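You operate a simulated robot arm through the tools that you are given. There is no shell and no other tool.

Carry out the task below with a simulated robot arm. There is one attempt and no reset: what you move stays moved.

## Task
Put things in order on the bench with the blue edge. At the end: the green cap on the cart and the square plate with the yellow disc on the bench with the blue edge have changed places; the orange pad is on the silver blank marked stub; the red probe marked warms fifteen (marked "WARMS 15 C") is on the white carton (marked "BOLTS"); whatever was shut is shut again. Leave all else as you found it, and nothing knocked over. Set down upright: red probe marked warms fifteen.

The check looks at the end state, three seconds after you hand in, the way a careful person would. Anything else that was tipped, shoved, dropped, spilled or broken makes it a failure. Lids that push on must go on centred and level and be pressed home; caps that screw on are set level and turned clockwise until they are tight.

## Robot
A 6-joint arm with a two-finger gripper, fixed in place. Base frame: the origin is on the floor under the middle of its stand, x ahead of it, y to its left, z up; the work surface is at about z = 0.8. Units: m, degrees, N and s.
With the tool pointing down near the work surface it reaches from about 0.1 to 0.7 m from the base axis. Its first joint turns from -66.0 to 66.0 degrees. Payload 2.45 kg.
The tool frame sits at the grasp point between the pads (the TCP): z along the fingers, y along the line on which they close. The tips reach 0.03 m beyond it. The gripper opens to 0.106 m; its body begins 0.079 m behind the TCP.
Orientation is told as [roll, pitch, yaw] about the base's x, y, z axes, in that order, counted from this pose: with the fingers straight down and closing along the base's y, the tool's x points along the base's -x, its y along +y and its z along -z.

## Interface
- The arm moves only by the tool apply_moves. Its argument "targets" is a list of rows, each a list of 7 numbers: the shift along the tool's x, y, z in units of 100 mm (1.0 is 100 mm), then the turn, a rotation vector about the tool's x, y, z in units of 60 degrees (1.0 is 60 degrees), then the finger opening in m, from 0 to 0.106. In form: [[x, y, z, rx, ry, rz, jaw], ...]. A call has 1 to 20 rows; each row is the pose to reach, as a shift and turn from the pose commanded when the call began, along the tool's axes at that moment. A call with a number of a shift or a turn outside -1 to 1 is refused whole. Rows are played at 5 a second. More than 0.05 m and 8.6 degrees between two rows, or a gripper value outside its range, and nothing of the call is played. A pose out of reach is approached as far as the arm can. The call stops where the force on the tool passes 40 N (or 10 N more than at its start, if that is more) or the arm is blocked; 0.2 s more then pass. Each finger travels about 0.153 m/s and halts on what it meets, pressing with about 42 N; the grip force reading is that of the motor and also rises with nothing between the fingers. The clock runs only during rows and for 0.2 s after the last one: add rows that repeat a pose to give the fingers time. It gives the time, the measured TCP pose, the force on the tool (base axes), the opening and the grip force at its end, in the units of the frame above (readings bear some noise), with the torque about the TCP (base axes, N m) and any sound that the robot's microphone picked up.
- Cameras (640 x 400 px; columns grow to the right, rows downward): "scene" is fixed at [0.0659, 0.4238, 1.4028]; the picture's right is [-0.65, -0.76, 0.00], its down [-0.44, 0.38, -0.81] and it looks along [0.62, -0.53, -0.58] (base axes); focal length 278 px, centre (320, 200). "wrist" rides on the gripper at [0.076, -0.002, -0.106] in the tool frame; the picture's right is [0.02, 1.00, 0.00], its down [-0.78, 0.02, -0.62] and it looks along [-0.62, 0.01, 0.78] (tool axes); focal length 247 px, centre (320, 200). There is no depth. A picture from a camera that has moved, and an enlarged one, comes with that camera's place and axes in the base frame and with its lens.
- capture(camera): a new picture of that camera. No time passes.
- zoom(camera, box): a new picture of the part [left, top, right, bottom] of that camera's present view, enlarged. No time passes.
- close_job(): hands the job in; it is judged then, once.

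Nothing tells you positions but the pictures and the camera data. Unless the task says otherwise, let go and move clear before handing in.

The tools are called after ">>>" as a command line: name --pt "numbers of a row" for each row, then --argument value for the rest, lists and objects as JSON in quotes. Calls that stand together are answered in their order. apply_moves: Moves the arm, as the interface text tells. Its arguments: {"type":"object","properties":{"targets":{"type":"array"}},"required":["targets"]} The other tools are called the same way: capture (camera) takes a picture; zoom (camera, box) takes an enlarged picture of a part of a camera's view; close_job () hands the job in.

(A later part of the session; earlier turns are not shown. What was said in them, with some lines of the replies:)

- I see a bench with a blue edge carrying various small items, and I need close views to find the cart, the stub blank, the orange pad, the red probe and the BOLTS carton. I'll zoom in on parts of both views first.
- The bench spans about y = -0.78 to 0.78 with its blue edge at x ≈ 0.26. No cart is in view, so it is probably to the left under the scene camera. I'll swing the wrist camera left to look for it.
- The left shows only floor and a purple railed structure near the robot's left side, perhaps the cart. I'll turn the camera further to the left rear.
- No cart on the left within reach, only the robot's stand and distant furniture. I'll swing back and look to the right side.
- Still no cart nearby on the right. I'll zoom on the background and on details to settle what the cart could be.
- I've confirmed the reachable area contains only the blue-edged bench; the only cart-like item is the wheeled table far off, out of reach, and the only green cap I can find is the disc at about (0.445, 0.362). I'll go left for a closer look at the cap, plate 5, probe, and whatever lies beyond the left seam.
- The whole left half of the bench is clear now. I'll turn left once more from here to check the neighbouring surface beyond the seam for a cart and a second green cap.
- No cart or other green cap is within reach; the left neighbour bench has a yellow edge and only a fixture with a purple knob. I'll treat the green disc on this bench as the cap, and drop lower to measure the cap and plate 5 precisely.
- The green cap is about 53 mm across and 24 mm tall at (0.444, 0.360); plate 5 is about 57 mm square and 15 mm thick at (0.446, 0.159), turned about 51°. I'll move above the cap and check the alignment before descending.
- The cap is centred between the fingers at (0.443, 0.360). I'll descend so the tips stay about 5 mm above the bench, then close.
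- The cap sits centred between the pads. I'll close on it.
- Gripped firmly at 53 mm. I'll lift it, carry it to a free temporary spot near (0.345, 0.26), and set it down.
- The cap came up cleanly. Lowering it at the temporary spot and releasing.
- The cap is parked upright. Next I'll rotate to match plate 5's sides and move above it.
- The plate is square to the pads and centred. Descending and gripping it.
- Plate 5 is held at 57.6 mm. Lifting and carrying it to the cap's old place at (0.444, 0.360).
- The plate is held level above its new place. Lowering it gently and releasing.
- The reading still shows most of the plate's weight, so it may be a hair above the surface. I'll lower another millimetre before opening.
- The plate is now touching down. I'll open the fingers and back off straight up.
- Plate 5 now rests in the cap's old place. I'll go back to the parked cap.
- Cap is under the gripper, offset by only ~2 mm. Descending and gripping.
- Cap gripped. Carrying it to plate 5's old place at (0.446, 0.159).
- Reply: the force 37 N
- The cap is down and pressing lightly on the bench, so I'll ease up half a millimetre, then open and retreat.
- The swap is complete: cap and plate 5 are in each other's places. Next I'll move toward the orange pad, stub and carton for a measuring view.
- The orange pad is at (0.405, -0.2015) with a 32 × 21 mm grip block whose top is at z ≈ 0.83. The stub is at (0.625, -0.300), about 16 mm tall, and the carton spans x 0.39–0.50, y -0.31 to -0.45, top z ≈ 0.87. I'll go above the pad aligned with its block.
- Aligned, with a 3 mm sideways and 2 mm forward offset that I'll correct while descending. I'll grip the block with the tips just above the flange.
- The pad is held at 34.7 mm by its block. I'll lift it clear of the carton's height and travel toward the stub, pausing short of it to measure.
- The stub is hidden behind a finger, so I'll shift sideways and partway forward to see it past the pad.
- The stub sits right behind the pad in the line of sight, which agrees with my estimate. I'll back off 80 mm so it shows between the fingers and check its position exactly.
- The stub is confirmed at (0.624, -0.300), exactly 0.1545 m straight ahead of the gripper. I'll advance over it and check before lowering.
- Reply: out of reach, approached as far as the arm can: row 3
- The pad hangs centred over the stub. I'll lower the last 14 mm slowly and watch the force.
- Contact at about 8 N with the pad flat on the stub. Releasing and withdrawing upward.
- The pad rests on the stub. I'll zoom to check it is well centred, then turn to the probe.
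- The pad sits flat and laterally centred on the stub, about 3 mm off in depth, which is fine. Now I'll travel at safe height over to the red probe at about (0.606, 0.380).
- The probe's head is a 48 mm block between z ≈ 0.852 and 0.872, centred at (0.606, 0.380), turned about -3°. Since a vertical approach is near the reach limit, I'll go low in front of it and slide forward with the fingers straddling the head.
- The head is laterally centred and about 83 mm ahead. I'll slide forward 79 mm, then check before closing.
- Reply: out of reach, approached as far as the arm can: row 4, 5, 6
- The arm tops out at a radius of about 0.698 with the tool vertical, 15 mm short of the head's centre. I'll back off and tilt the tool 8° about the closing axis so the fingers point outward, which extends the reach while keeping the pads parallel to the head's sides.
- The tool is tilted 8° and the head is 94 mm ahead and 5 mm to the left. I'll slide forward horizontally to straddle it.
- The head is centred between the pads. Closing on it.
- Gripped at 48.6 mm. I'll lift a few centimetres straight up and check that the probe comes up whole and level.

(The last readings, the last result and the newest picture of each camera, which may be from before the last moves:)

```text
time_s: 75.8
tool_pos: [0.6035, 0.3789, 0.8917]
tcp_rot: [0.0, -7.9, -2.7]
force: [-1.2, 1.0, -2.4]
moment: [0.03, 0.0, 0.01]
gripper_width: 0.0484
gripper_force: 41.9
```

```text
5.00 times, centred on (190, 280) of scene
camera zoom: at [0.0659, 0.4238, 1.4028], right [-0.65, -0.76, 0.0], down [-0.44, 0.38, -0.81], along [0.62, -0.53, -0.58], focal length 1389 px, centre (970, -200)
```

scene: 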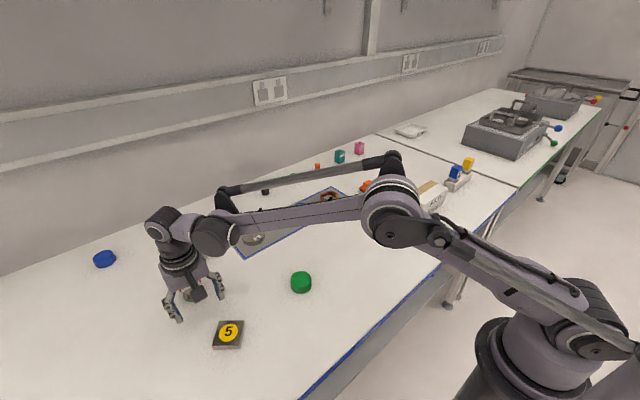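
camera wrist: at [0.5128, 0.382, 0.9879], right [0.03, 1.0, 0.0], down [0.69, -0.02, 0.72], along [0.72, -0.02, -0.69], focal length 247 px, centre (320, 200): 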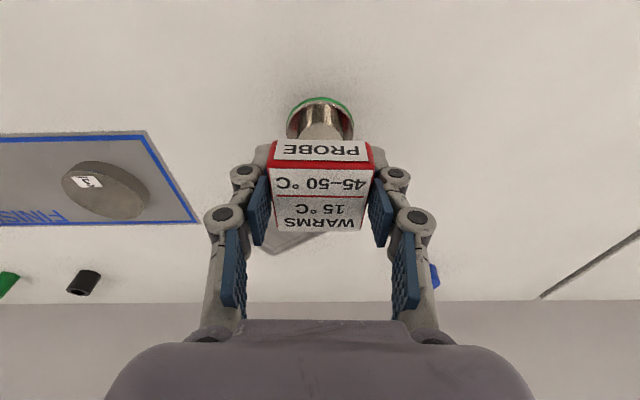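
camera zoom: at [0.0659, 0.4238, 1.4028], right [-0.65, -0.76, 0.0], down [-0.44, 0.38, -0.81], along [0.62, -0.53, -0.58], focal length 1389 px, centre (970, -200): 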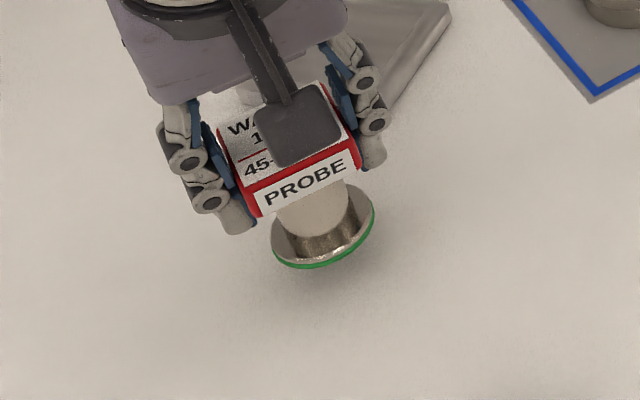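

The probe came up whole and hangs level in the grip. I'll raise it further, draw it inward, and carry it across to the carton at a safe height.

>>> apply_moves --pt "0.15 0 -0.2 0 0 0 0.042" --pt "0.35 0 -0.42 0 0 0 0.042" --pt "0.6 0 -0.7 0 0 0 0.042" --pt "0.872 0 -0.981 0 0 0 0.042" --pt "0.872 0 -0.981 0 0 0 0.042"

>>> apply_moves --pt "0 -0.25 0 0 0 0 0.042" --pt "0 -0.5 0 0 0 0 0.042" --pt "0 -0.75 0 0 0 0 0.042" --pt "0 -1.0 0 0 0 0 0.042"

>>> apply_moves --pt "0 -0.25 0 0 0 0 0.042" --pt "0 -0.5 0 0 0 0 0.042" --pt "0 -0.75 0 0 0 0 0.042" --pt "0 -1.0 0 0 0 0 0.042"

>>> apply_moves --pt "0 -0.25 0 0 0 0 0.042" --pt "0 -0.5 0 0 0 0 0.042" --pt "0 -0.75 0 0 0 0 0.042" --pt "0 -1.0 0 0 0 0 0.042"

>>> capture --camera "wrist"

```text
time_s: 77.0
tool_pos: [0.5024, 0.383, 0.9766]
tcp_rot: [0.0, -7.9, -2.8]
force: [0.2, 0.6, -2.6]
moment: [0.01, -0.01, 0.02]
gripper_width: 0.0485
gripper_force: 42.0
```

```text
time_s: 78.0
tool_pos: [0.4976, 0.2851, 0.9766]
tcp_rot: [0.0, -8.0, -2.7]
force: [0.0, -1.0, -2.2]
moment: [-0.01, -0.02, -0.02]
gripper_width: 0.0485
gripper_force: 42.2
```

```text
time_s: 79.0
tool_pos: [0.4946, 0.184, 0.9775]
tcp_rot: [0.0, -8.1, -2.7]
force: [-0.7, 0.1, -2.6]
moment: [0.01, 0.02, 0.0]
gripper_width: 0.0485
gripper_force: 42.1
```

```text
time_s: 80.0
tool_pos: [0.4891, 0.0838, 0.977]
tcp_rot: [0.1, -8.0, -2.7]
force: [0.0, -0.4, -2.3]
moment: [-0.02, -0.02, 0.01]
gripper_width: 0.0482
gripper_force: 42.5
```

```text
taken
camera wrist: at [0.3991, 0.0864, 1.0722], right [0.03, 1.0, 0.0], down [0.69, -0.02, 0.72], along [0.72, -0.02, -0.69], focal length 247 px, centre (320, 200)
```

wrist: 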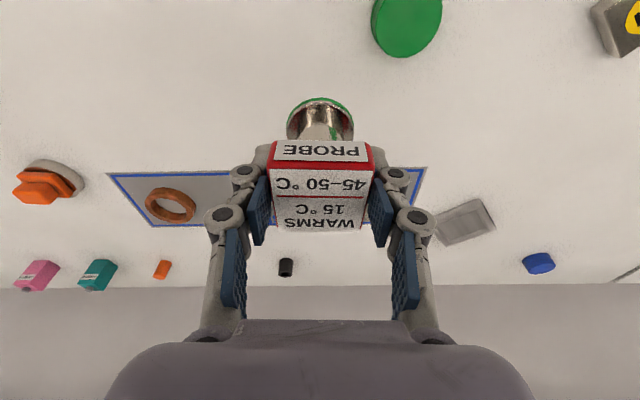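

The probe is steady in the grip. Continuing toward the carton.

>>> apply_moves --pt "0 -0.25 0 0 0 0 0.042" --pt "0 -0.5 0 0 0 0 0.042" --pt "0 -0.75 0 0 0 0 0.042" --pt "0 -1.0 0 0 0 0 0.042"

>>> apply_moves --pt "0 -0.25 0 0 0 0 0.042" --pt "0 -0.5 0 0 0 0 0.042" --pt "0 -0.75 0 0 0 0 0.042" --pt "0 -1.0 0 0 0 0 0.042"

>>> apply_moves --pt "0 -0.25 0 0 0 0 0.042" --pt "0 -0.5 0 0 0 0 0.042" --pt "0 -0.7 0 0 0 0 0.042" --pt "0 -0.7 0 0 0 0 0.042"

>>> capture --camera "wrist"

>>> zoom --camera "scene" --box '[340, 120, 500, 240]'

```text
time_s: 81.0
tool_pos: [0.4857, -0.0162, 0.9756]
tcp_rot: [0.0, -8.0, -2.7]
force: [0.4, -0.9, -1.9]
moment: [-0.03, 0.02, 0.03]
gripper_width: 0.0485
gripper_force: 41.8
```

```text
time_s: 82.0
tool_pos: [0.4784, -0.1171, 0.9775]
tcp_rot: [0.0, -8.1, -2.7]
force: [-0.4, 0.1, -2.7]
moment: [0.0, 0.02, 0.0]
gripper_width: 0.0483
gripper_force: 42.3
```

```text
time_s: 83.0
tool_pos: [0.4771, -0.1856, 0.9765]
tcp_rot: [0.0, -7.9, -2.7]
force: [-0.2, 0.0, -2.7]
moment: [-0.01, 0.02, -0.03]
gripper_width: 0.0482
gripper_force: 42.4
```

```text
taken
camera wrist: at [0.3863, -0.1829, 1.0722], right [0.03, 1.0, 0.0], down [0.69, -0.02, 0.72], along [0.72, -0.02, -0.69], focal length 247 px, centre (320, 200)
```

wrist: 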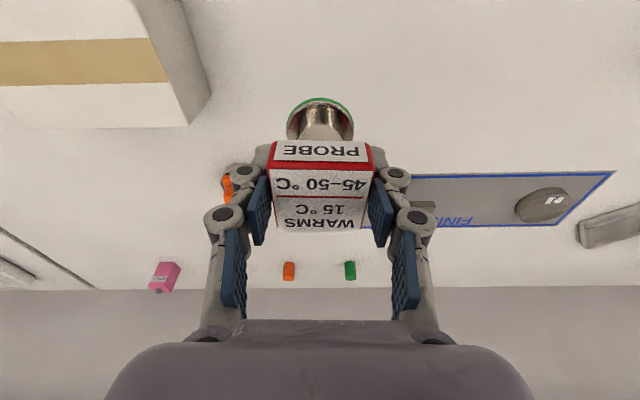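

```text
3.33 times, centred on (420, 180) of scene
camera zoom: at [0.0659, 0.4237, 1.4029], right [-0.65, -0.76, 0.0], down [-0.44, 0.38, -0.81], along [0.62, -0.53, -0.58], focal length 926 px, centre (-13, 267)
```

zoom: 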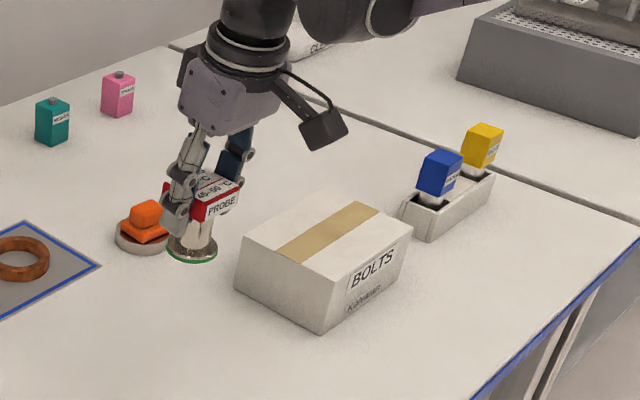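

The carton is confirmed with its top centre at (0.446, -0.380). I'll carry the probe over it and check before lowering.

>>> apply_moves --pt "0.026 -0.25 -0.004 0 0 0 0.042" --pt "0.052 -0.5 -0.008 0 0 0 0.042" --pt "0.078 -0.75 -0.011 0 0 0 0.042" --pt "0.1035 -0.976 -0.0145 0 0 0 0.042"

>>> apply_moves --pt "0.026 -0.25 -0.004 0 0 0 0.042" --pt "0.052 -0.5 -0.008 0 0 0 0.042" --pt "0.078 -0.75 -0.011 0 0 0 0.042" --pt "0.1035 -0.976 -0.0145 0 0 0 0.042" --pt "0.1035 -0.976 -0.0145 0 0 0 0.042"

>>> capture --camera "wrist"

>>> zoom --camera "scene" --box '[340, 120, 500, 240]'

```text
time_s: 84.0
tool_pos: [0.4615, -0.2823, 0.9779]
tcp_rot: [0.1, -8.0, -2.7]
force: [0.4, -0.7, -2.6]
moment: [0.0, 0.02, 0.01]
gripper_width: 0.0485
gripper_force: 41.9
```

```text
time_s: 85.2
tool_pos: [0.4456, -0.3785, 0.9774]
tcp_rot: [0.0, -8.0, -2.7]
force: [0.7, -0.4, -2.9]
moment: [0.0, 0.02, 0.0]
gripper_width: 0.0487
gripper_force: 42.1
```

```text
taken
camera wrist: at [0.3557, -0.3754, 1.0725], right [0.03, 1.0, 0.0], down [0.69, -0.01, 0.72], along [0.72, -0.02, -0.69], focal length 247 px, centre (320, 200)
```

wrist: 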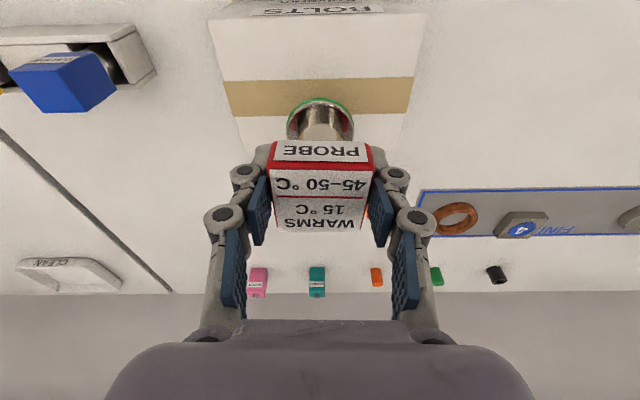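

```text
3.33 times, centred on (420, 180) of scene
camera zoom: at [0.0659, 0.4237, 1.4029], right [-0.65, -0.76, 0.0], down [-0.44, 0.38, -0.81], along [0.62, -0.53, -0.58], focal length 926 px, centre (-13, 267)
```

zoom: 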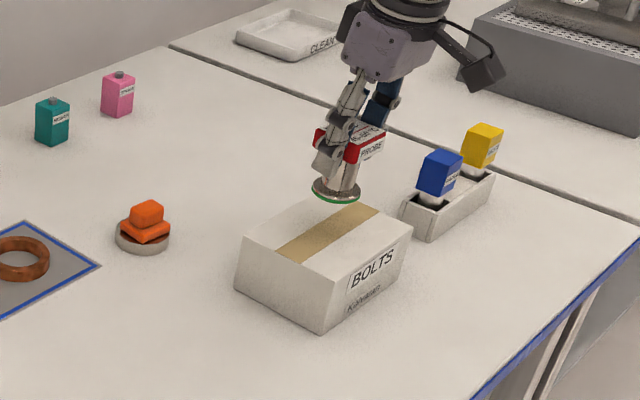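

The probe is directly above the tape's centre on the carton. Lowering most of the way, then feeling for contact.

>>> apply_moves --pt "0.0139 0 0.099 0 0 0 0.042" --pt "0.0278 0 0.198 0 0 0 0.042" --pt "0.0418 0 0.297 0 0 0 0.042" --pt "0.0515 0 0.366 0 0 0 0.042" --pt "0.0585 0 0.416 0 0 0 0.042" --pt "0.0585 0 0.416 0 0 0 0.042"

>>> zoom --camera "scene" --box '[380, 150, 460, 220]'

```text
time_s: 86.6
tool_pos: [0.4471, -0.3792, 0.9346]
tcp_rot: [-0.1, -8.0, -2.7]
force: [-1.2, 0.7, -3.3]
moment: [-0.01, 0.02, 0.03]
gripper_width: 0.0483
gripper_force: 42.4
```

```text
5.71 times, centred on (420, 185) of scene
camera zoom: at [0.0659, 0.4237, 1.4029], right [-0.65, -0.76, 0.0], down [-0.44, 0.38, -0.81], along [0.62, -0.53, -0.58], focal length 1588 px, centre (-251, 286)
```

zoom: 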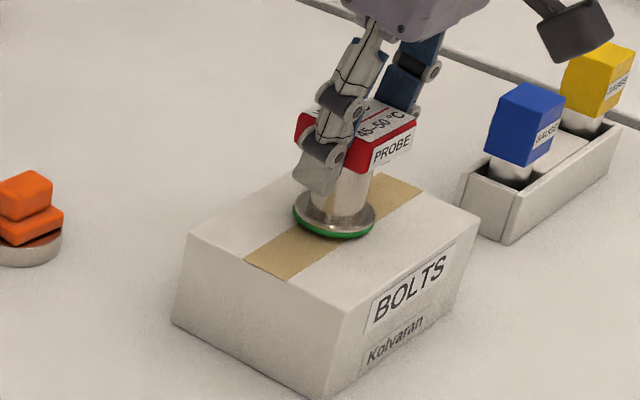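

Just above the top, no contact yet. Lowering in millimetre steps.

>>> apply_moves --pt "0.0014 0 0.01 0 0 0 0.042" --pt "0.0028 0 0.02 0 0 0 0.042" --pt "0.0028 0 0.02 0 0 0 0.042"

```text
time_s: 87.4
tool_pos: [0.4449, -0.3785, 0.9332]
tcp_rot: [0.0, -8.0, -2.7]
force: [-0.1, 0.7, -1.9]
moment: [-0.03, 0.02, -0.02]
gripper_width: 0.0486
gripper_force: 42.1
```

>>> apply_moves --pt "0.0007 0 0.005 0 0 0 0.042" --pt "0.0014 0 0.01 0 0 0 0.042" --pt "0.0014 0 0.01 0 0 0 0.042"

```text
time_s: 88.2
tool_pos: [0.4459, -0.3784, 0.9332]
tcp_rot: [0.0, -8.0, -2.8]
force: [-0.6, -0.9, -1.9]
moment: [0.03, -0.01, 0.01]
gripper_width: 0.0482
gripper_force: 41.9
```

Still carrying nearly all the weight; another millimetre.

>>> apply_moves --pt "0.0007 0 0.005 0 0 0 0.042" --pt "0.0014 0 0.01 0 0 0 0.042" --pt "0.0014 0 0.01 0 0 0 0.042"

>>> zoom --camera "scene" --box '[400, 165, 440, 205]'

```text
time_s: 89.0
tool_pos: [0.4451, -0.38, 0.9321]
tcp_rot: [0.0, -7.9, -2.6]
force: [-1.6, -1.3, 10.1]
moment: [0.0, 0.0, -0.04]
gripper_width: 0.0483
gripper_force: 41.9
```

```text
10.00 times, centred on (420, 185) of scene
camera zoom: at [0.0657, 0.4238, 1.4028], right [-0.65, -0.76, 0.0], down [-0.44, 0.38, -0.81], along [0.62, -0.53, -0.58], focal length 2778 px, centre (-680, 350)
```

zoom: 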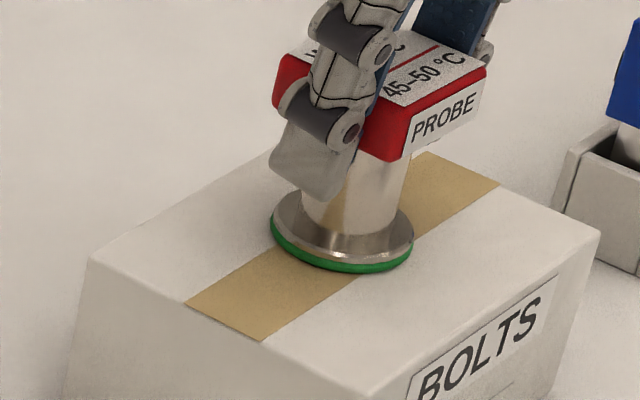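

Contact at about 10 N with no moment, so the probe stands level. I'll open slowly and check that it stays upright.

>>> apply_moves --pt "0 0 0 0 0 0 0.05" --pt "0 0 0 0 0 0 0.056" --pt "0 0 0 0 0 0 0.065" --pt "0 0 0 0 0 0 0.075" --pt "0 0 0 0 0 0 0.08" --pt "0 0 0 0 0 0 0.08"

>>> capture --camera "wrist"

>>> zoom --camera "scene" --box '[380, 150, 460, 220]'

```text
time_s: 90.4
tool_pos: [0.4467, -0.3801, 0.9309]
tcp_rot: [0.0, -8.0, -2.7]
force: [-0.6, -0.1, -1.4]
moment: [-0.03, 0.03, -0.01]
gripper_width: 0.0802
gripper_force: 0.1
```

```text
taken
camera wrist: at [0.3559, -0.3763, 1.027], right [0.03, 1.0, 0.0], down [0.69, -0.02, 0.72], along [0.72, -0.02, -0.69], focal length 247 px, centre (320, 200)
```

wrist: 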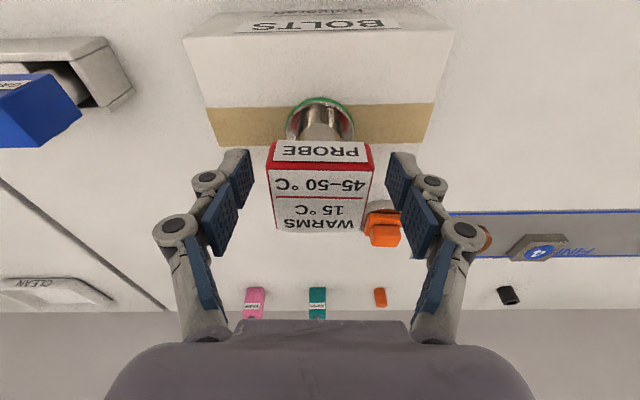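

```text
5.71 times, centred on (420, 185) of scene
camera zoom: at [0.0659, 0.4238, 1.4028], right [-0.65, -0.76, 0.0], down [-0.44, 0.38, -0.81], along [0.62, -0.53, -0.58], focal length 1588 px, centre (-251, 286)
```

zoom: 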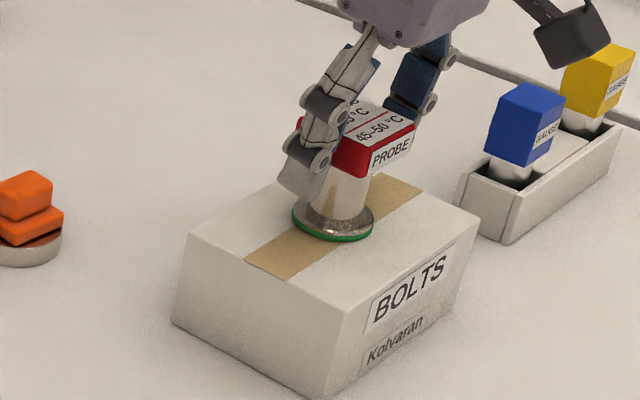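

The probe stands upright on the carton by itself. Withdrawing straight up.

>>> apply_moves --pt "-0.0139 0 -0.099 0 0 0 0.08" --pt "-0.035 0 -0.248 0 0 0 0.08" --pt "-0.07 0 -0.495 0 0 0 0.08" --pt "-0.104 0 -0.743 0 0 0 0.08" --pt "-0.132 0 -0.94 0 0 0 0.08"

>>> apply_moves --pt "0.2 0.3 -0.2 0 0.05 0 0.08" --pt "0.4 0.6 -0.4 0 0.1 0 0.08" --pt "0.6 0.9 -0.6 0 0.1333 0 0.08" --pt "0.6 0.9 -0.6 0 0.1333 0 0.08"

>>> capture --camera "wrist"

>>> capture --camera "scene"

```text
time_s: 91.6
tool_pos: [0.4465, -0.3813, 1.0258]
tcp_rot: [0.0, -8.0, -2.7]
force: [-0.6, 0.6, 0.0]
moment: [0.0, -0.03, -0.02]
gripper_width: 0.0804
gripper_force: 0.0
```

```text
time_s: 92.6
tool_pos: [0.3819, -0.2887, 1.0786]
tcp_rot: [0.0, 0.0, -2.7]
force: [-0.6, -0.5, -0.6]
moment: [0.01, 0.02, 0.0]
gripper_width: 0.0802
gripper_force: 0.0
```

```text
taken
camera wrist: at [0.3063, -0.2869, 1.1852], right [0.03, 1.0, 0.0], down [0.78, -0.02, 0.62], along [0.62, -0.02, -0.78], focal length 247 px, centre (320, 200)
```

wrist: 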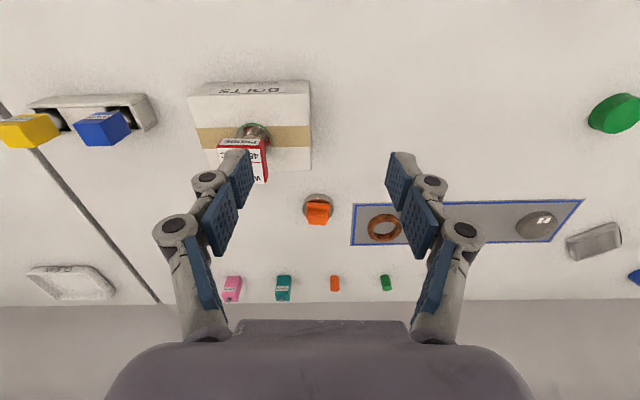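

```text
taken
```

scene: 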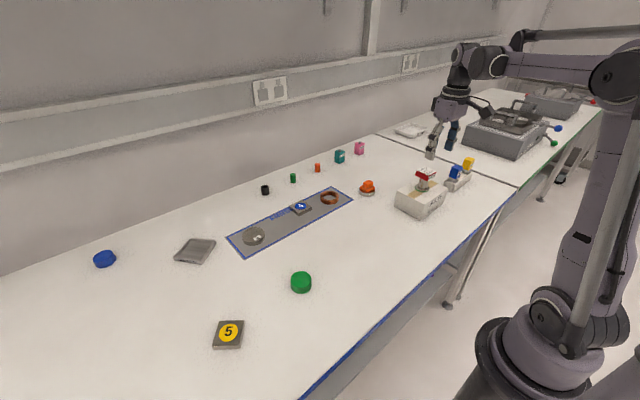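

All four placements look done. Before handing in, I'll zoom on the far wheeled table once more to see whether another green cap is there, and verify the finished work.

>>> zoom --camera "scene" --box '[480, 50, 640, 150]'

>>> zoom --camera "scene" --box '[340, 140, 500, 240]'

>>> zoom --camera "scene" --box '[80, 230, 340, 392]'

```text
4.00 times, centred on (560, 100) of scene
camera zoom: at [0.0659, 0.4238, 1.4028], right [-0.65, -0.76, 0.0], down [-0.44, 0.38, -0.81], along [0.62, -0.53, -0.58], focal length 1111 px, centre (-640, 600)
```

zoom: 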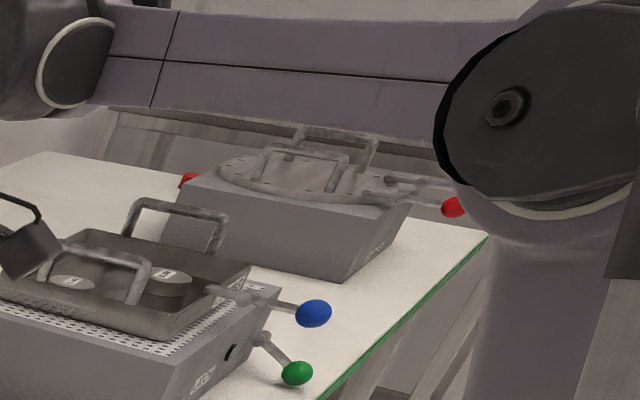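

```text
4.00 times, centred on (420, 190) of scene
camera zoom: at [0.0659, 0.4238, 1.4028], right [-0.65, -0.76, 0.0], down [-0.44, 0.38, -0.81], along [0.62, -0.53, -0.58], focal length 1111 px, centre (-80, 240)
```

zoom: 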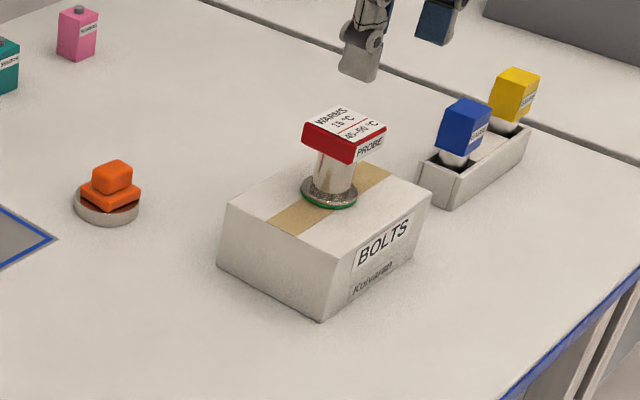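

```text
2.46 times, centred on (210, 311) of scene
camera zoom: at [0.0659, 0.4238, 1.4028], right [-0.65, -0.76, 0.0], down [-0.44, 0.38, -0.81], along [0.62, -0.53, -0.58], focal length 684 px, centre (591, -73)
```

zoom: 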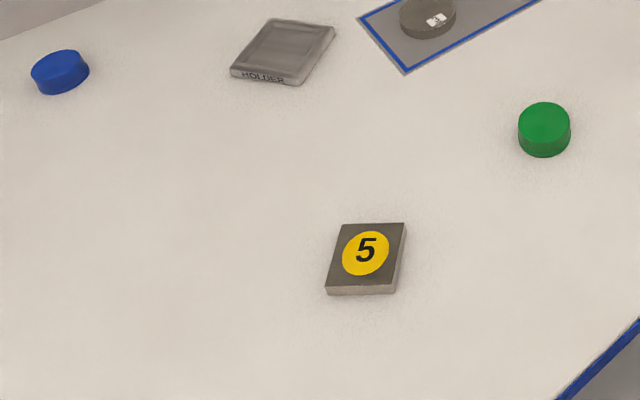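

I'm handing in now: the green cap and plate 5 have changed places, the orange pad is on the stub, and the red probe stands upright on the BOLTS carton. Nothing was opened, nothing else was disturbed, and the arm is clear.

The task puts the green cap "on the cart", but I found no cart within reach. The only cart-like thing is a far wheeled table, with no cap on the part I could see, so I swapped the one green cap I found, which was on the blue-edged bench.

>>> close_job

```text
The job is handed in.
```

I've handed the job in with every placement done, but one part of the task didn't match what I saw. You said the green cap was "on the cart", and I found no cart within the arm's reach. The only cart-like thing was a wheeled table far off, and I saw no cap on the part in view. I swapped the only green cap I could find, which was on the blue-edged bench. If you meant a different cap, that step is wrong.

- **Green cap and plate 5:** they have changed places. The cap is now where the square plate with the yellow disc was, and the plate is where the cap was.
- **Orange pad:** it lies flat on the blank marked "STUB", about 3 mm off centre, so two corners may overhang the rim by about a millimetre.
- **Red probe ("WARMS 15 C"):** it stands upright in the middle of the "BOLTS" carton.
- **Everything else:** I opened nothing, so there was nothing to shut again. In the last pictures nothing was knocked over and nothing else looked moved. The gripper is open and clear.
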